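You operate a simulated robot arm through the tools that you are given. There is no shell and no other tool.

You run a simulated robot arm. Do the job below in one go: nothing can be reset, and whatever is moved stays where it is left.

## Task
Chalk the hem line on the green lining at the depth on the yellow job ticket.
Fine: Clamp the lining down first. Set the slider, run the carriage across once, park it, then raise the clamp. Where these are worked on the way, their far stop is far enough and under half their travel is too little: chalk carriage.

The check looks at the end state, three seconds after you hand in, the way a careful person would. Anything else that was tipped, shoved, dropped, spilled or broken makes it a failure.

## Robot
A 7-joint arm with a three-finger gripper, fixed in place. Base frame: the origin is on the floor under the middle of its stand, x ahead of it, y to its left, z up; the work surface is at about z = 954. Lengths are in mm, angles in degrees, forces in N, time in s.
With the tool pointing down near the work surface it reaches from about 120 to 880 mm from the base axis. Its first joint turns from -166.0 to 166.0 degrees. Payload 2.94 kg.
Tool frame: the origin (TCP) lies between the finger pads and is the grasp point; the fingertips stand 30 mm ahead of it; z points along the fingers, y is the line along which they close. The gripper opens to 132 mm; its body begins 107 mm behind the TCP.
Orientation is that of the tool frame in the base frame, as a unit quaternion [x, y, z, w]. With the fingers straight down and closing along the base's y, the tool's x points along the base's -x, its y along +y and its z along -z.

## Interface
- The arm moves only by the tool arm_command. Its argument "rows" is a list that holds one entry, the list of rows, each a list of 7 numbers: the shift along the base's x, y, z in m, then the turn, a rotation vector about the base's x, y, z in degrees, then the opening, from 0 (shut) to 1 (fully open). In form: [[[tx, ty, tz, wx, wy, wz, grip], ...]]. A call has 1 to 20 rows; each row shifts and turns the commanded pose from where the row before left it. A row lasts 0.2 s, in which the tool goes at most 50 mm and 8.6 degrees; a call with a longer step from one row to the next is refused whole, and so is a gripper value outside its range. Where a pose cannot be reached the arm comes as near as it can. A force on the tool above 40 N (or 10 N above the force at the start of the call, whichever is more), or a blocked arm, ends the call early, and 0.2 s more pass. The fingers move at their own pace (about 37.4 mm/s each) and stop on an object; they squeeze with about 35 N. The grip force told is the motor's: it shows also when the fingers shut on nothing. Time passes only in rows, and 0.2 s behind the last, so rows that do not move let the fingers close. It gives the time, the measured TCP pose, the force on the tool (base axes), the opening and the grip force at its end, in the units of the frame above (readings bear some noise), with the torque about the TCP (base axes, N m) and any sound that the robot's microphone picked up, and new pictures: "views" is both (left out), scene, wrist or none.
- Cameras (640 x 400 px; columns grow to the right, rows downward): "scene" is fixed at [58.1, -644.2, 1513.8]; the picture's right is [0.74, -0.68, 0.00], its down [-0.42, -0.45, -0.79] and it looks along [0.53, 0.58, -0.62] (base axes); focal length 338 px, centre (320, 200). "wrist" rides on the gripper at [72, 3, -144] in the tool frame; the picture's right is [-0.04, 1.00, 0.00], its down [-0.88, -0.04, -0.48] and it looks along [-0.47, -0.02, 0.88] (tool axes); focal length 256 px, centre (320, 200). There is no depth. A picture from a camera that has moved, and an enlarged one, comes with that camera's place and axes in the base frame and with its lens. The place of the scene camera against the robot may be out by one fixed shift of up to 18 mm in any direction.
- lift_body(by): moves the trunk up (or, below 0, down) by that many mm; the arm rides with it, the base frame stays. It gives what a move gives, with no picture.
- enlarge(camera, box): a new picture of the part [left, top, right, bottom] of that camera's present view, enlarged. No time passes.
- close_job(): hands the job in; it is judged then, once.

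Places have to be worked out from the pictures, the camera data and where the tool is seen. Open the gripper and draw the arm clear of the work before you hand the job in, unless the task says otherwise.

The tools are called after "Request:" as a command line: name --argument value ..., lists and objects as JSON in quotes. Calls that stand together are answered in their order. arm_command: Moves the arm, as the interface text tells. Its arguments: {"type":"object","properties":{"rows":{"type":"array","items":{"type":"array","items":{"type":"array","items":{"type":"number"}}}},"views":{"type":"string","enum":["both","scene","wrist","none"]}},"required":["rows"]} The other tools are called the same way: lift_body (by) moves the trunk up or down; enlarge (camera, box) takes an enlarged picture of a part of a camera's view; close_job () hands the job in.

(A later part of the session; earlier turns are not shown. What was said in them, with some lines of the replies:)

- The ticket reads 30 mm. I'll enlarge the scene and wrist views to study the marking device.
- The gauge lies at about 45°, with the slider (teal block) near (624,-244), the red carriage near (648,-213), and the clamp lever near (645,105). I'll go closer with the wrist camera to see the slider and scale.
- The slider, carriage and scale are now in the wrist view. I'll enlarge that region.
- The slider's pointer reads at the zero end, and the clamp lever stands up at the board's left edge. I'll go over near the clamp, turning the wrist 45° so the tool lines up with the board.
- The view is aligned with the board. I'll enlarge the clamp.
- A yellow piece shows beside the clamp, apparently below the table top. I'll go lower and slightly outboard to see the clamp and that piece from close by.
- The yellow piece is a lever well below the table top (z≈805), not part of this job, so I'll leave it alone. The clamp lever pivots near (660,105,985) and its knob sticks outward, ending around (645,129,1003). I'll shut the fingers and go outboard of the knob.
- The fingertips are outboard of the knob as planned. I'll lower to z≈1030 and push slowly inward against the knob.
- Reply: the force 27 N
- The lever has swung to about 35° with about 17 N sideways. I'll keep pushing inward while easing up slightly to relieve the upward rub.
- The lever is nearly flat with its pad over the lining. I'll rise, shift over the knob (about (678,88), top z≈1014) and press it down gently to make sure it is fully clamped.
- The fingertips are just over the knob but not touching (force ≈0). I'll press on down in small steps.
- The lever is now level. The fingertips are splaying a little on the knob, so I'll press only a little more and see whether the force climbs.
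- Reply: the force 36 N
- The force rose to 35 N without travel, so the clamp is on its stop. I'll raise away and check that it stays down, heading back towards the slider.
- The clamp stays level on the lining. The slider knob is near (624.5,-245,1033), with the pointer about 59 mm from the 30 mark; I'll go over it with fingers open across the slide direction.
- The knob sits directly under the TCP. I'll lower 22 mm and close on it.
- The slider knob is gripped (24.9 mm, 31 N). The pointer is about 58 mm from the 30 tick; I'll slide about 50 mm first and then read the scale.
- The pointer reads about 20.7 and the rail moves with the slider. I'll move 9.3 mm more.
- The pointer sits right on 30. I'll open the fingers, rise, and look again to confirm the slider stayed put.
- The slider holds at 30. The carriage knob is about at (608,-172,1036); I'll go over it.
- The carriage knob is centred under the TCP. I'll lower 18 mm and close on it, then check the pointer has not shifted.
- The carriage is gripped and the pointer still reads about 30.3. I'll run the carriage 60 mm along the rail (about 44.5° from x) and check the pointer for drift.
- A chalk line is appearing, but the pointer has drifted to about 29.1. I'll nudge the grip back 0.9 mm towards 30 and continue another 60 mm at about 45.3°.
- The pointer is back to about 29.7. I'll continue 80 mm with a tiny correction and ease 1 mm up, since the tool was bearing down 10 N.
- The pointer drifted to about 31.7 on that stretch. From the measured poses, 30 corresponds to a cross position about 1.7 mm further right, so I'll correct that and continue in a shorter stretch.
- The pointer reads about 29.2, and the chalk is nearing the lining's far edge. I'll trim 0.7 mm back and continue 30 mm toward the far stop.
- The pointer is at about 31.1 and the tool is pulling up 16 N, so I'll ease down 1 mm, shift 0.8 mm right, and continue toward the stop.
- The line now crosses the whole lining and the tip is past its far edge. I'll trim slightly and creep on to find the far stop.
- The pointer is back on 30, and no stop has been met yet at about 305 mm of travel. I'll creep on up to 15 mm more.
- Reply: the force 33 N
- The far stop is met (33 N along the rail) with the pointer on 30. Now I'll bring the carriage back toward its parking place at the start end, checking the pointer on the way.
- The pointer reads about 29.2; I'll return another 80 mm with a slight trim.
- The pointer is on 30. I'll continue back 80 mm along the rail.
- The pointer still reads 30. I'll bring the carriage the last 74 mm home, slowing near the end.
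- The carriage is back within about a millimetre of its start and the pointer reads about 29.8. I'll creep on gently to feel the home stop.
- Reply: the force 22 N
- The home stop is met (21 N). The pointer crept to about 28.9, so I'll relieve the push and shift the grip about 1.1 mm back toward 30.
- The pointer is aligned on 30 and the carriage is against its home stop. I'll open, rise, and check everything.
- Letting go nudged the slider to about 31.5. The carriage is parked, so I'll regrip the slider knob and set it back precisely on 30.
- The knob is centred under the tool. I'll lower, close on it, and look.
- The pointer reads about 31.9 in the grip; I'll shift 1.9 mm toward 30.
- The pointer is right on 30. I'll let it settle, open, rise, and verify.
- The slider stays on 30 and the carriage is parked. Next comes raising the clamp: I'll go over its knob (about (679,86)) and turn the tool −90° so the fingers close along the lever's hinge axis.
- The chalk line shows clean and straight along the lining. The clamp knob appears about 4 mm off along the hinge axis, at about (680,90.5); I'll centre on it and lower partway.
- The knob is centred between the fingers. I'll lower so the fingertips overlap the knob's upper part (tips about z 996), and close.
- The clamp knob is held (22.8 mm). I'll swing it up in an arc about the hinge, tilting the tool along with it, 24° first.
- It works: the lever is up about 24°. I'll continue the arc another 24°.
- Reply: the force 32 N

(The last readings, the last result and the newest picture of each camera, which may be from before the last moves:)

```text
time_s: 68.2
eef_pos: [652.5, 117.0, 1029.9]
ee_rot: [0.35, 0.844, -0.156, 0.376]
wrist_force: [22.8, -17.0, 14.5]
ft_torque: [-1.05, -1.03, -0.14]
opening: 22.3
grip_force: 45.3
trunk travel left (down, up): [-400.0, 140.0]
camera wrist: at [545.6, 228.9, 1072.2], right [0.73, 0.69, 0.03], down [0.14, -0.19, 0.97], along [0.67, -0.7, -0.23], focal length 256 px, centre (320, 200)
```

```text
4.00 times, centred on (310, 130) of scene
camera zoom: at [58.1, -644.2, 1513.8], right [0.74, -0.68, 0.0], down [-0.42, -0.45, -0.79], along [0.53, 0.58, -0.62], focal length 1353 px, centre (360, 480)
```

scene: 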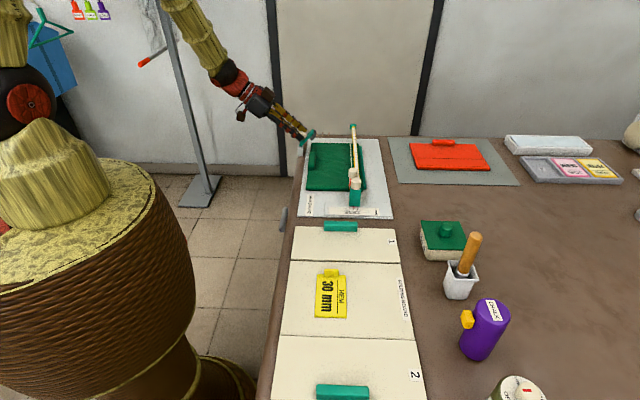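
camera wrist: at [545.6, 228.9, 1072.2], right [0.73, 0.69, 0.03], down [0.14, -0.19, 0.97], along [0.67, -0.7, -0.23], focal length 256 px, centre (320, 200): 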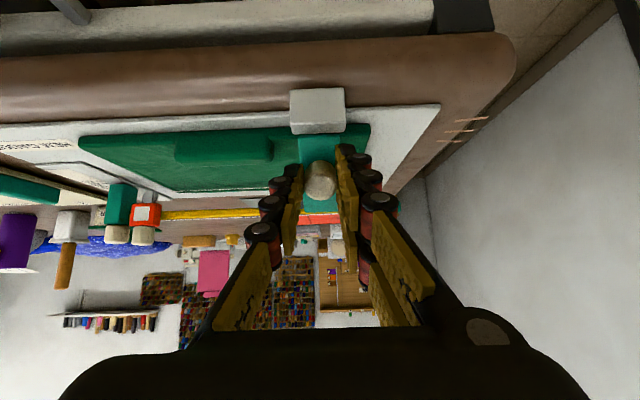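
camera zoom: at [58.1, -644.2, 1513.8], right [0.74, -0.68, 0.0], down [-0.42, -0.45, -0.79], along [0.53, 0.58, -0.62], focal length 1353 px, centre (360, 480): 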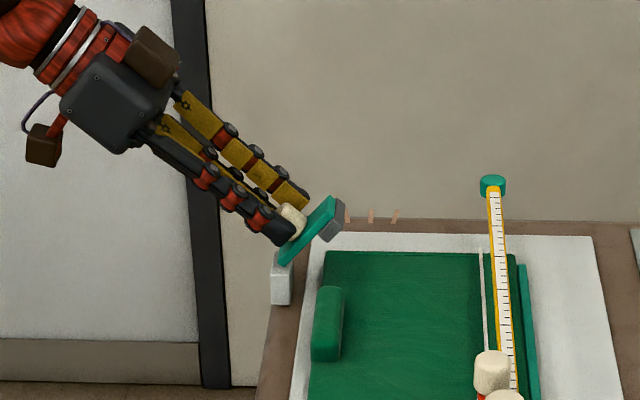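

The lever is up about 50°, with about 30 N on the tool, mostly hinge friction plus a slightly short arc radius. I'll go on 16° with a slightly larger radius.

Request:
arm_command --rows '[[[-0.0018, 0.0018, 0.0006, -2.0, -2.0, 0, 0], [-0.0022, 0.0022, -0.0008, -2.83, -2.83, 0, 0], [-0.0022, 0.0022, -0.001, -2.83, -2.83, 0, 0], [-0.0021, 0.0021, -0.0012, -2.83, -2.83, 0, 0], [0, 0, 0, 0, 0, 0, 0]]]' --views "both"

Request:
enlarge --camera "scene" --box '[260, 80, 360, 180]'

```text
time_s: 69.4
eef_pos: [643.4, 126.8, 1025.8]
ee_rot: [0.327, 0.788, -0.2, 0.481]
wrist_force: [23.3, -13.4, 4.4]
ft_torque: [-0.77, -0.9, 0.03]
opening: 22.7
grip_force: 45.2
trunk travel left (down, up): [-400.0, 140.0]
camera wrist: at [532.8, 241.8, 1026.5], right [0.72, 0.69, 0.04], down [-0.04, -0.01, 1.0], along [0.69, -0.72, 0.02], focal length 256 px, centre (320, 200)
```

scene: 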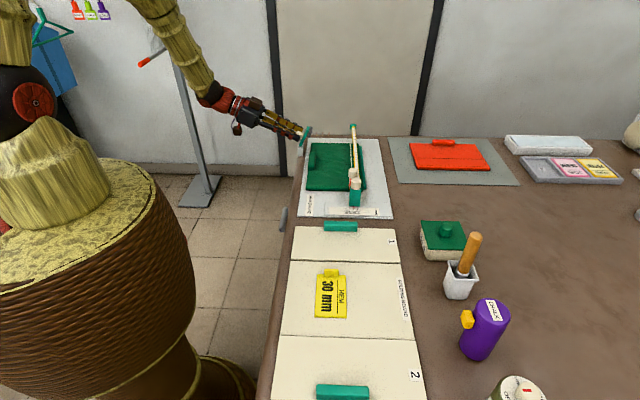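
wrist: 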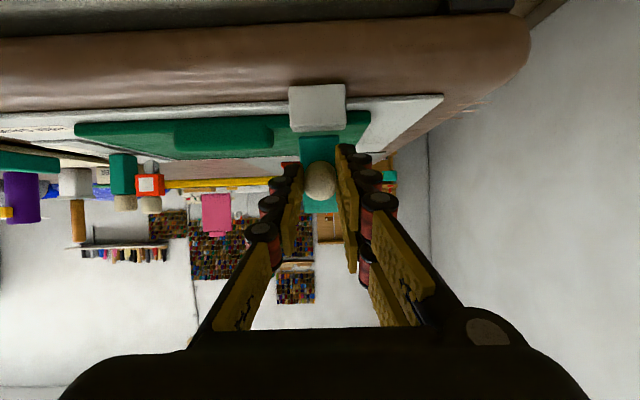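

```text
4.00 times, centred on (310, 130) of scene
camera zoom: at [58.1, -644.2, 1513.8], right [0.74, -0.68, 0.0], down [-0.42, -0.45, -0.79], along [0.53, 0.58, -0.62], focal length 1353 px, centre (360, 480)
```

zoom: 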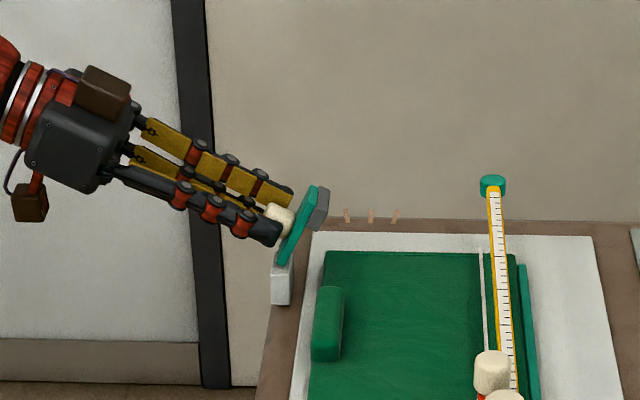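

The lever is at about 68°. I'll continue the arc another 16°.

Request:
arm_command --rows '[[[-0.0021, 0.0021, -0.002, -2.83, -2.83, 0, 0], [-0.0021, 0.0021, -0.0021, -2.83, -2.83, 0, 0], [-0.0019, 0.0019, -0.0024, -2.83, -2.83, 0, 0], [-0.0018, 0.0018, -0.0025, -2.83, -2.83, 0, 0], [0, 0, 0, 0, 0, 0, 0]]]' --views "both"

Request:
enlarge --camera "scene" --box '[260, 80, 360, 180]'

```text
time_s: 70.6
eef_pos: [636.1, 134.9, 1015.5]
ee_rot: [0.295, 0.714, -0.244, 0.587]
wrist_force: [20.4, -13.9, -0.9]
ft_torque: [-0.47, -0.59, -0.03]
opening: 22.9
grip_force: 45.3
trunk travel left (down, up): [-400.0, 140.0]
camera wrist: at [528.7, 245.9, 973.4], right [0.71, 0.7, 0.04], down [-0.23, 0.18, 0.95], along [0.66, -0.69, 0.29], focal length 256 px, centre (320, 200)
```

scene: 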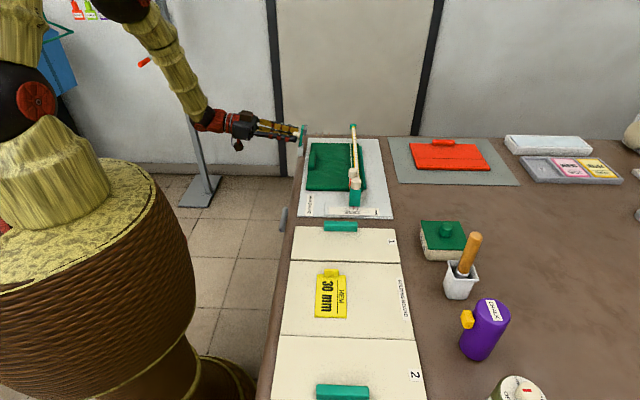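
wrist: 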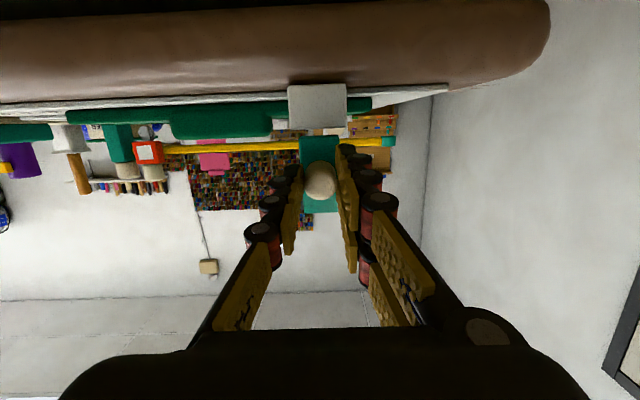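

```text
4.00 times, centred on (310, 130) of scene
camera zoom: at [58.1, -644.2, 1513.8], right [0.74, -0.68, 0.0], down [-0.42, -0.45, -0.79], along [0.53, 0.58, -0.62], focal length 1353 px, centre (360, 480)
```

zoom: 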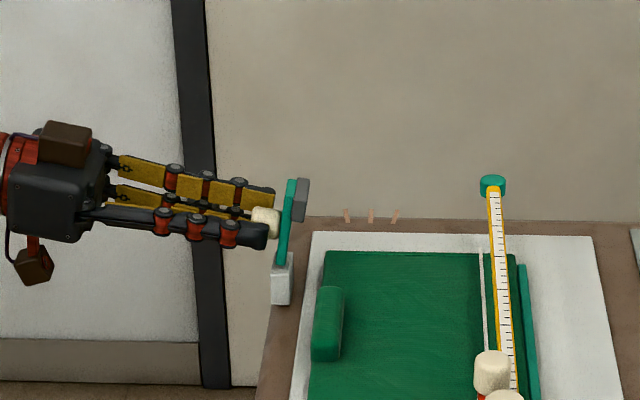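

The lever is almost vertical (about 84°). I'll continue up to 16° more, toward its original leaned-back rest.

Request:
arm_command --rows '[[[-0.00155, 0.00155, -0.0027, -2.83, -2.83, 0, 0], [-0.0015, 0.0015, -0.0028, -2.83, -2.83, 0, 0], [-0.0013, 0.0013, -0.003, -2.83, -2.83, 0, 0], [-0.0012, 0.0012, -0.0031, -2.83, -2.83, 0, 0], [0, 0, 0, 0, 0, 0, 0]]]' --views "scene"

Request:
enlarge --camera "scene" --box '[260, 80, 360, 180]'

```text
time_s: 71.8
eef_pos: [630.4, 140.0, 1005.9]
ee_rot: [0.258, 0.626, -0.281, 0.68]
wrist_force: [14.6, -11.4, -3.7]
ft_torque: [-0.08, -0.15, 0.04]
opening: 22.6
grip_force: 44.9
trunk travel left (down, up): [-400.0, 140.0]
```

scene: 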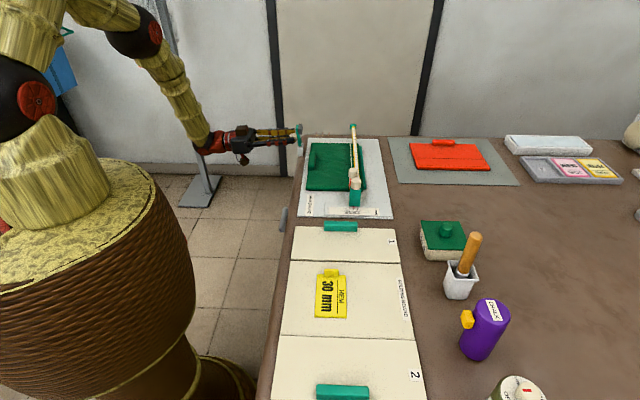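

```text
4.00 times, centred on (310, 130) of scene
camera zoom: at [58.1, -644.2, 1513.8], right [0.74, -0.68, 0.0], down [-0.42, -0.45, -0.79], along [0.53, 0.58, -0.62], focal length 1353 px, centre (360, 480)
```

zoom: 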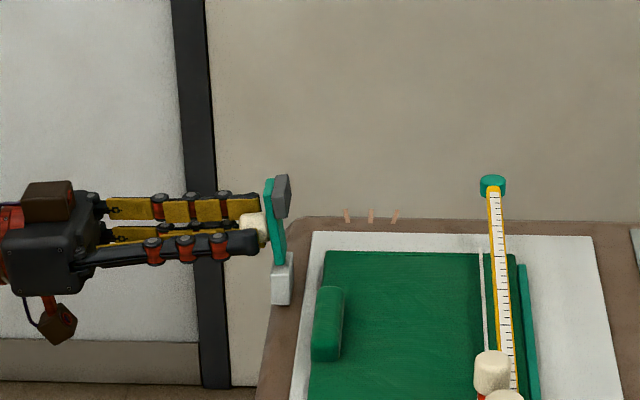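

The lever now leans back nearly as at the start. I'll go a few more degrees to reach its stop.

Request:
arm_command --rows '[[[-0.0009, 0.0009, -0.0022, -2.1, -2.1, 0, 0], [-0.0008, 0.0008, -0.0022, -2.1, -2.1, 0, 0], [0, 0, 0, 0, 0, 0, 0]]]' --views "scene"

Request:
enlarge --camera "scene" --box '[275, 110, 345, 175]'

```text
time_s: 72.6
eef_pos: [627.7, 140.1, 1001.5]
ee_rot: [0.245, 0.589, -0.295, 0.711]
wrist_force: [14.6, -15.0, 2.5]
ft_torque: [0.52, 0.61, 0.02]
opening: 22.4
grip_force: 44.9
trunk travel left (down, up): [-400.0, 140.0]
```

scene: 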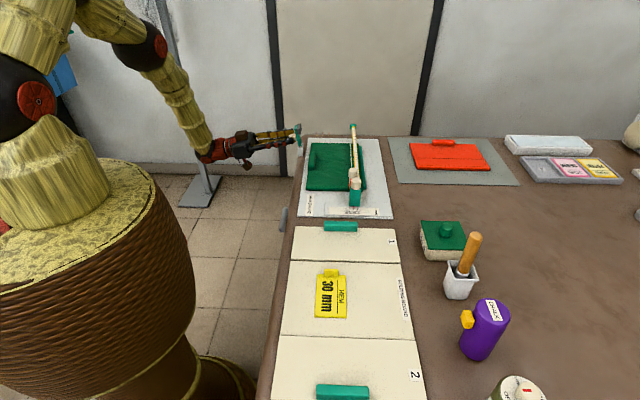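

```text
6.15 times, centred on (310, 142) of scene
camera zoom: at [58.1, -644.2, 1513.8], right [0.74, -0.68, 0.0], down [-0.42, -0.45, -0.79], along [0.53, 0.58, -0.62], focal length 2081 px, centre (382, 554)
```

zoom: 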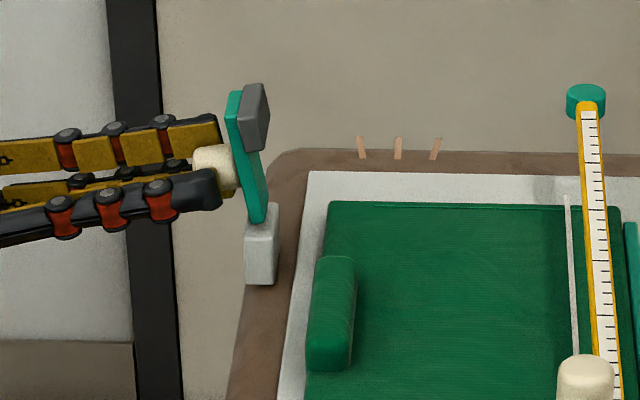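

The lever matches its original raised rest and the torque shows it is on the stop. I'll open the fingers and back straight out away from the knob.

Request:
arm_command --rows '[[[0.0005, -0.0005, 0, 0, 0, 0, 0], [0, 0, 0, 0, 0, 0, 0.25], [0, 0, 0, 0, 0, 0, 0.4], [0, 0, 0, 0, 0, 0, 0.45], [0, 0, 0, 0, 0, 0, 0.45], [-0.01, 0.01, -0.001, 0, 0, 0, 0.45], [-0.015, 0.015, -0.002, 0, 0, 0, 0.45], [-0.02, 0.02, 0, 0, 0, 0, 0.45], [-0.02, 0.02, 0, 0, 0, 0, 0.45], [0, 0, 0, 0, 0, 0, 0.45]]]' --views "both"

Request:
enlarge --camera "scene" --box '[275, 110, 345, 175]'

```text
time_s: 74.8
eef_pos: [564.6, 207.7, 996.4]
ee_rot: [0.244, 0.589, -0.295, 0.712]
wrist_force: [-0.4, -1.0, 0.4]
ft_torque: [-0.03, 0.02, 0.0]
opening: 59.5
grip_force: 0.0
trunk travel left (down, up): [-400.0, 140.0]
camera wrist: at [476.2, 300.3, 898.8], right [0.7, 0.71, 0.04], down [-0.47, 0.42, 0.77], along [0.53, -0.56, 0.63], focal length 256 px, centre (320, 200)
```

scene: 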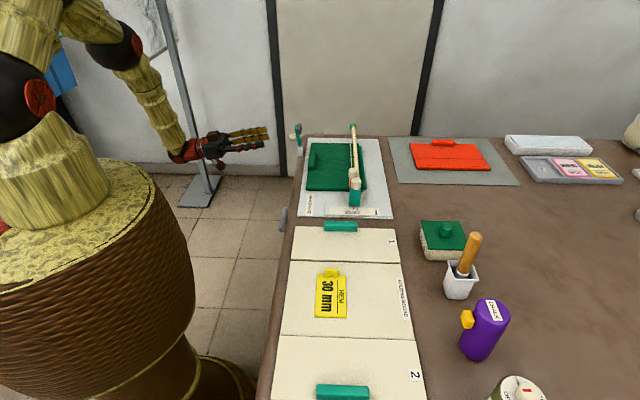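
wrist: 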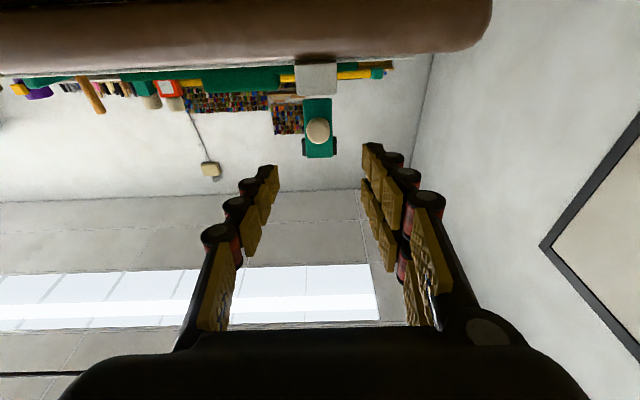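

```text
6.15 times, centred on (310, 142) of scene
camera zoom: at [58.1, -644.2, 1513.8], right [0.74, -0.68, 0.0], down [-0.42, -0.45, -0.79], along [0.53, 0.58, -0.62], focal length 2081 px, centre (382, 554)
```

zoom: 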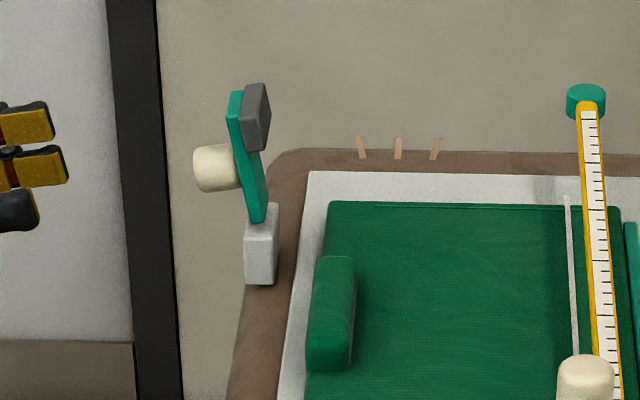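

The clamp stays raised, just as at the start. I'll raise the arm and turn the tool back to pointing down, clear of the work, then check everything a last time.

Request:
arm_command --rows '[[[-0.005, 0.005, 0.02, 0, 0, 0, 0.5], [0, 0, 0.02, 5.6, 5.6, 0, 0.5], [0, 0, 0.02, 5.6, 5.6, 0, 0.5], [0, 0, 0.02, 5.6, 5.6, 0, 0.5], [0, 0, 0.02, 5.6, 5.6, 0, 0.5], [0, 0, 0.02, 5.6, 5.6, 0, 0.6], [0, 0, 0.02, 5.6, 5.6, 0, 0.7], [0, 0, 0.02, 5.6, 5.6, 0, 0.8], [0, 0, 0.02, 5.6, 5.6, 0, 0.9], [0, 0, 0.02, 5.6, 5.6, 0, 1], [0, 0, 0.02, 5.6, 5.6, 0, 1], [0, 0, 0.02, 5.6, 5.6, 0, 1], [0, 0, 0, 5.6, 5.6, 0, 1], [0, 0, 0, 0, 0, 0, 1]]]' --views "both"

Request:
enlarge --camera "scene" --box '[270, 110, 430, 230]'

Request:
enlarge --camera "scene" --box '[320, 185, 390, 225]'

```text
time_s: 77.8
eef_pos: [558.5, 211.8, 1239.8]
ee_rot: [0.381, 0.923, -0.019, 0.046]
wrist_force: [-1.1, 0.0, -0.9]
ft_torque: [0.01, 0.0, 0.0]
opening: 132.0
grip_force: 0.0
trunk travel left (down, up): [-400.0, 140.0]
camera wrist: at [499.6, 275.2, 1374.3], right [0.74, 0.68, 0.0], down [0.56, -0.61, 0.56], along [0.38, -0.41, -0.83], focal length 256 px, centre (320, 200)
```

scene: 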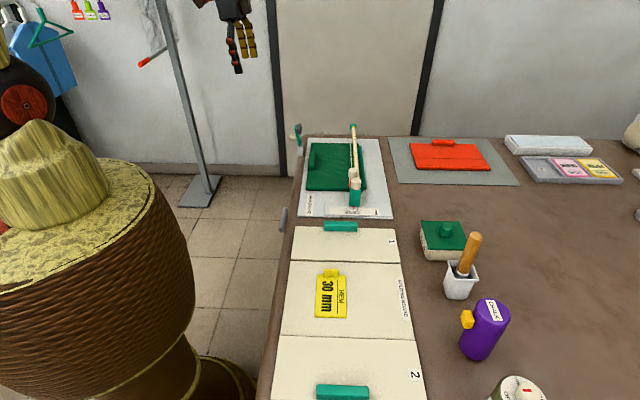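
wrist: 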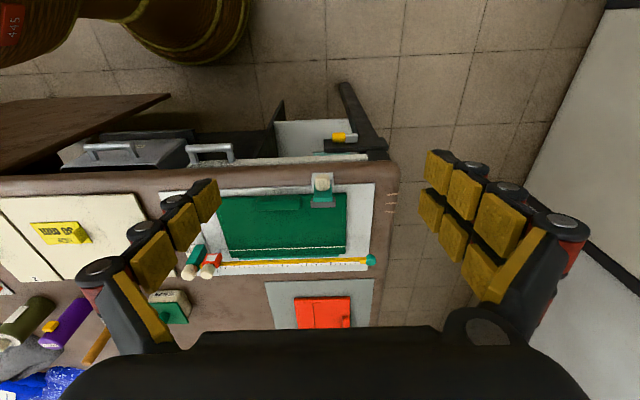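

```text
3.33 times, centred on (350, 170) of scene
camera zoom: at [58.1, -644.2, 1513.8], right [0.74, -0.68, 0.0], down [-0.42, -0.45, -0.79], along [0.53, 0.58, -0.62], focal length 1127 px, centre (220, 300)
```

zoom: 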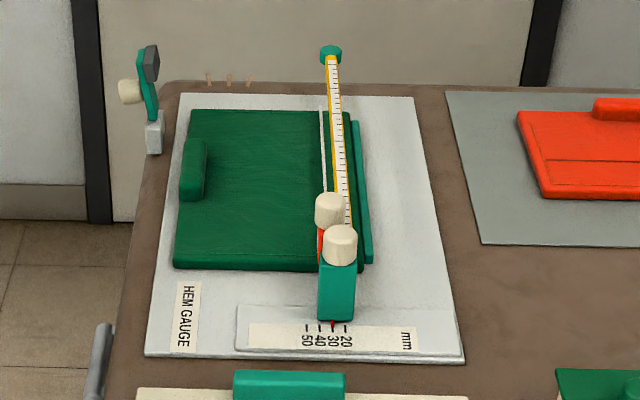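

```text
9.14 times, centred on (355, 205) of scene
camera zoom: at [58.1, -644.2, 1513.8], right [0.74, -0.68, 0.0], down [-0.42, -0.45, -0.79], along [0.53, 0.58, -0.62], focal length 3092 px, centre (0, 154)
```

zoom: 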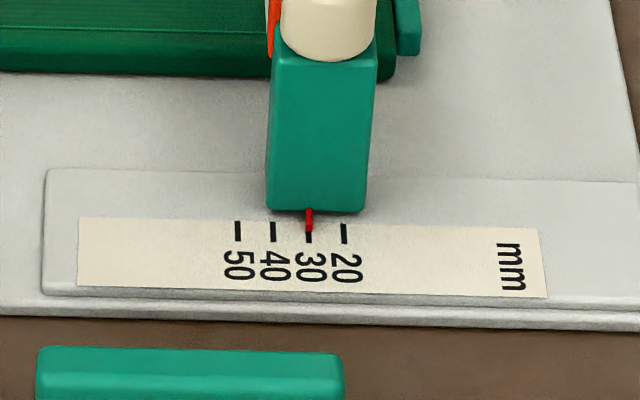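

Everything checks out: the line is chalked at the 30 mm setting, the carriage is at its home stop, the clamp is raised, the lining hasn't moved, and the gripper is open and clear. I'm handing in the job.

Request:
close_job

```text
The job is handed in.
```

The hem line is chalked across the whole green lining at the 30 mm on the yellow ticket, and I have handed the job in. I don't have the result of the check.

- **Order:** I clamped the lining down, set the slider to 30, ran the carriage to its far stop and back to its start end, then raised the clamp.
- **Line accuracy:** The slider drifted while I moved the carriage. The pointer ranged from about 29 to 31.7 on the way across, and I corrected it as I went. The line looked straight in the camera, but it may be a millimetre or two off 30 in places.
- **Slider:** Letting go of the carriage knocked the slider to about 31.5. I set it back on 30 before raising the clamp, and the last picture shows it there.
- **Parking:** I took "park it" to mean its starting position, because no parking spot was marked.

The last pictures show the clamp back at its original raised rest and the lining where it was. I saw nothing else moved, and the gripper is open and clear of the work.
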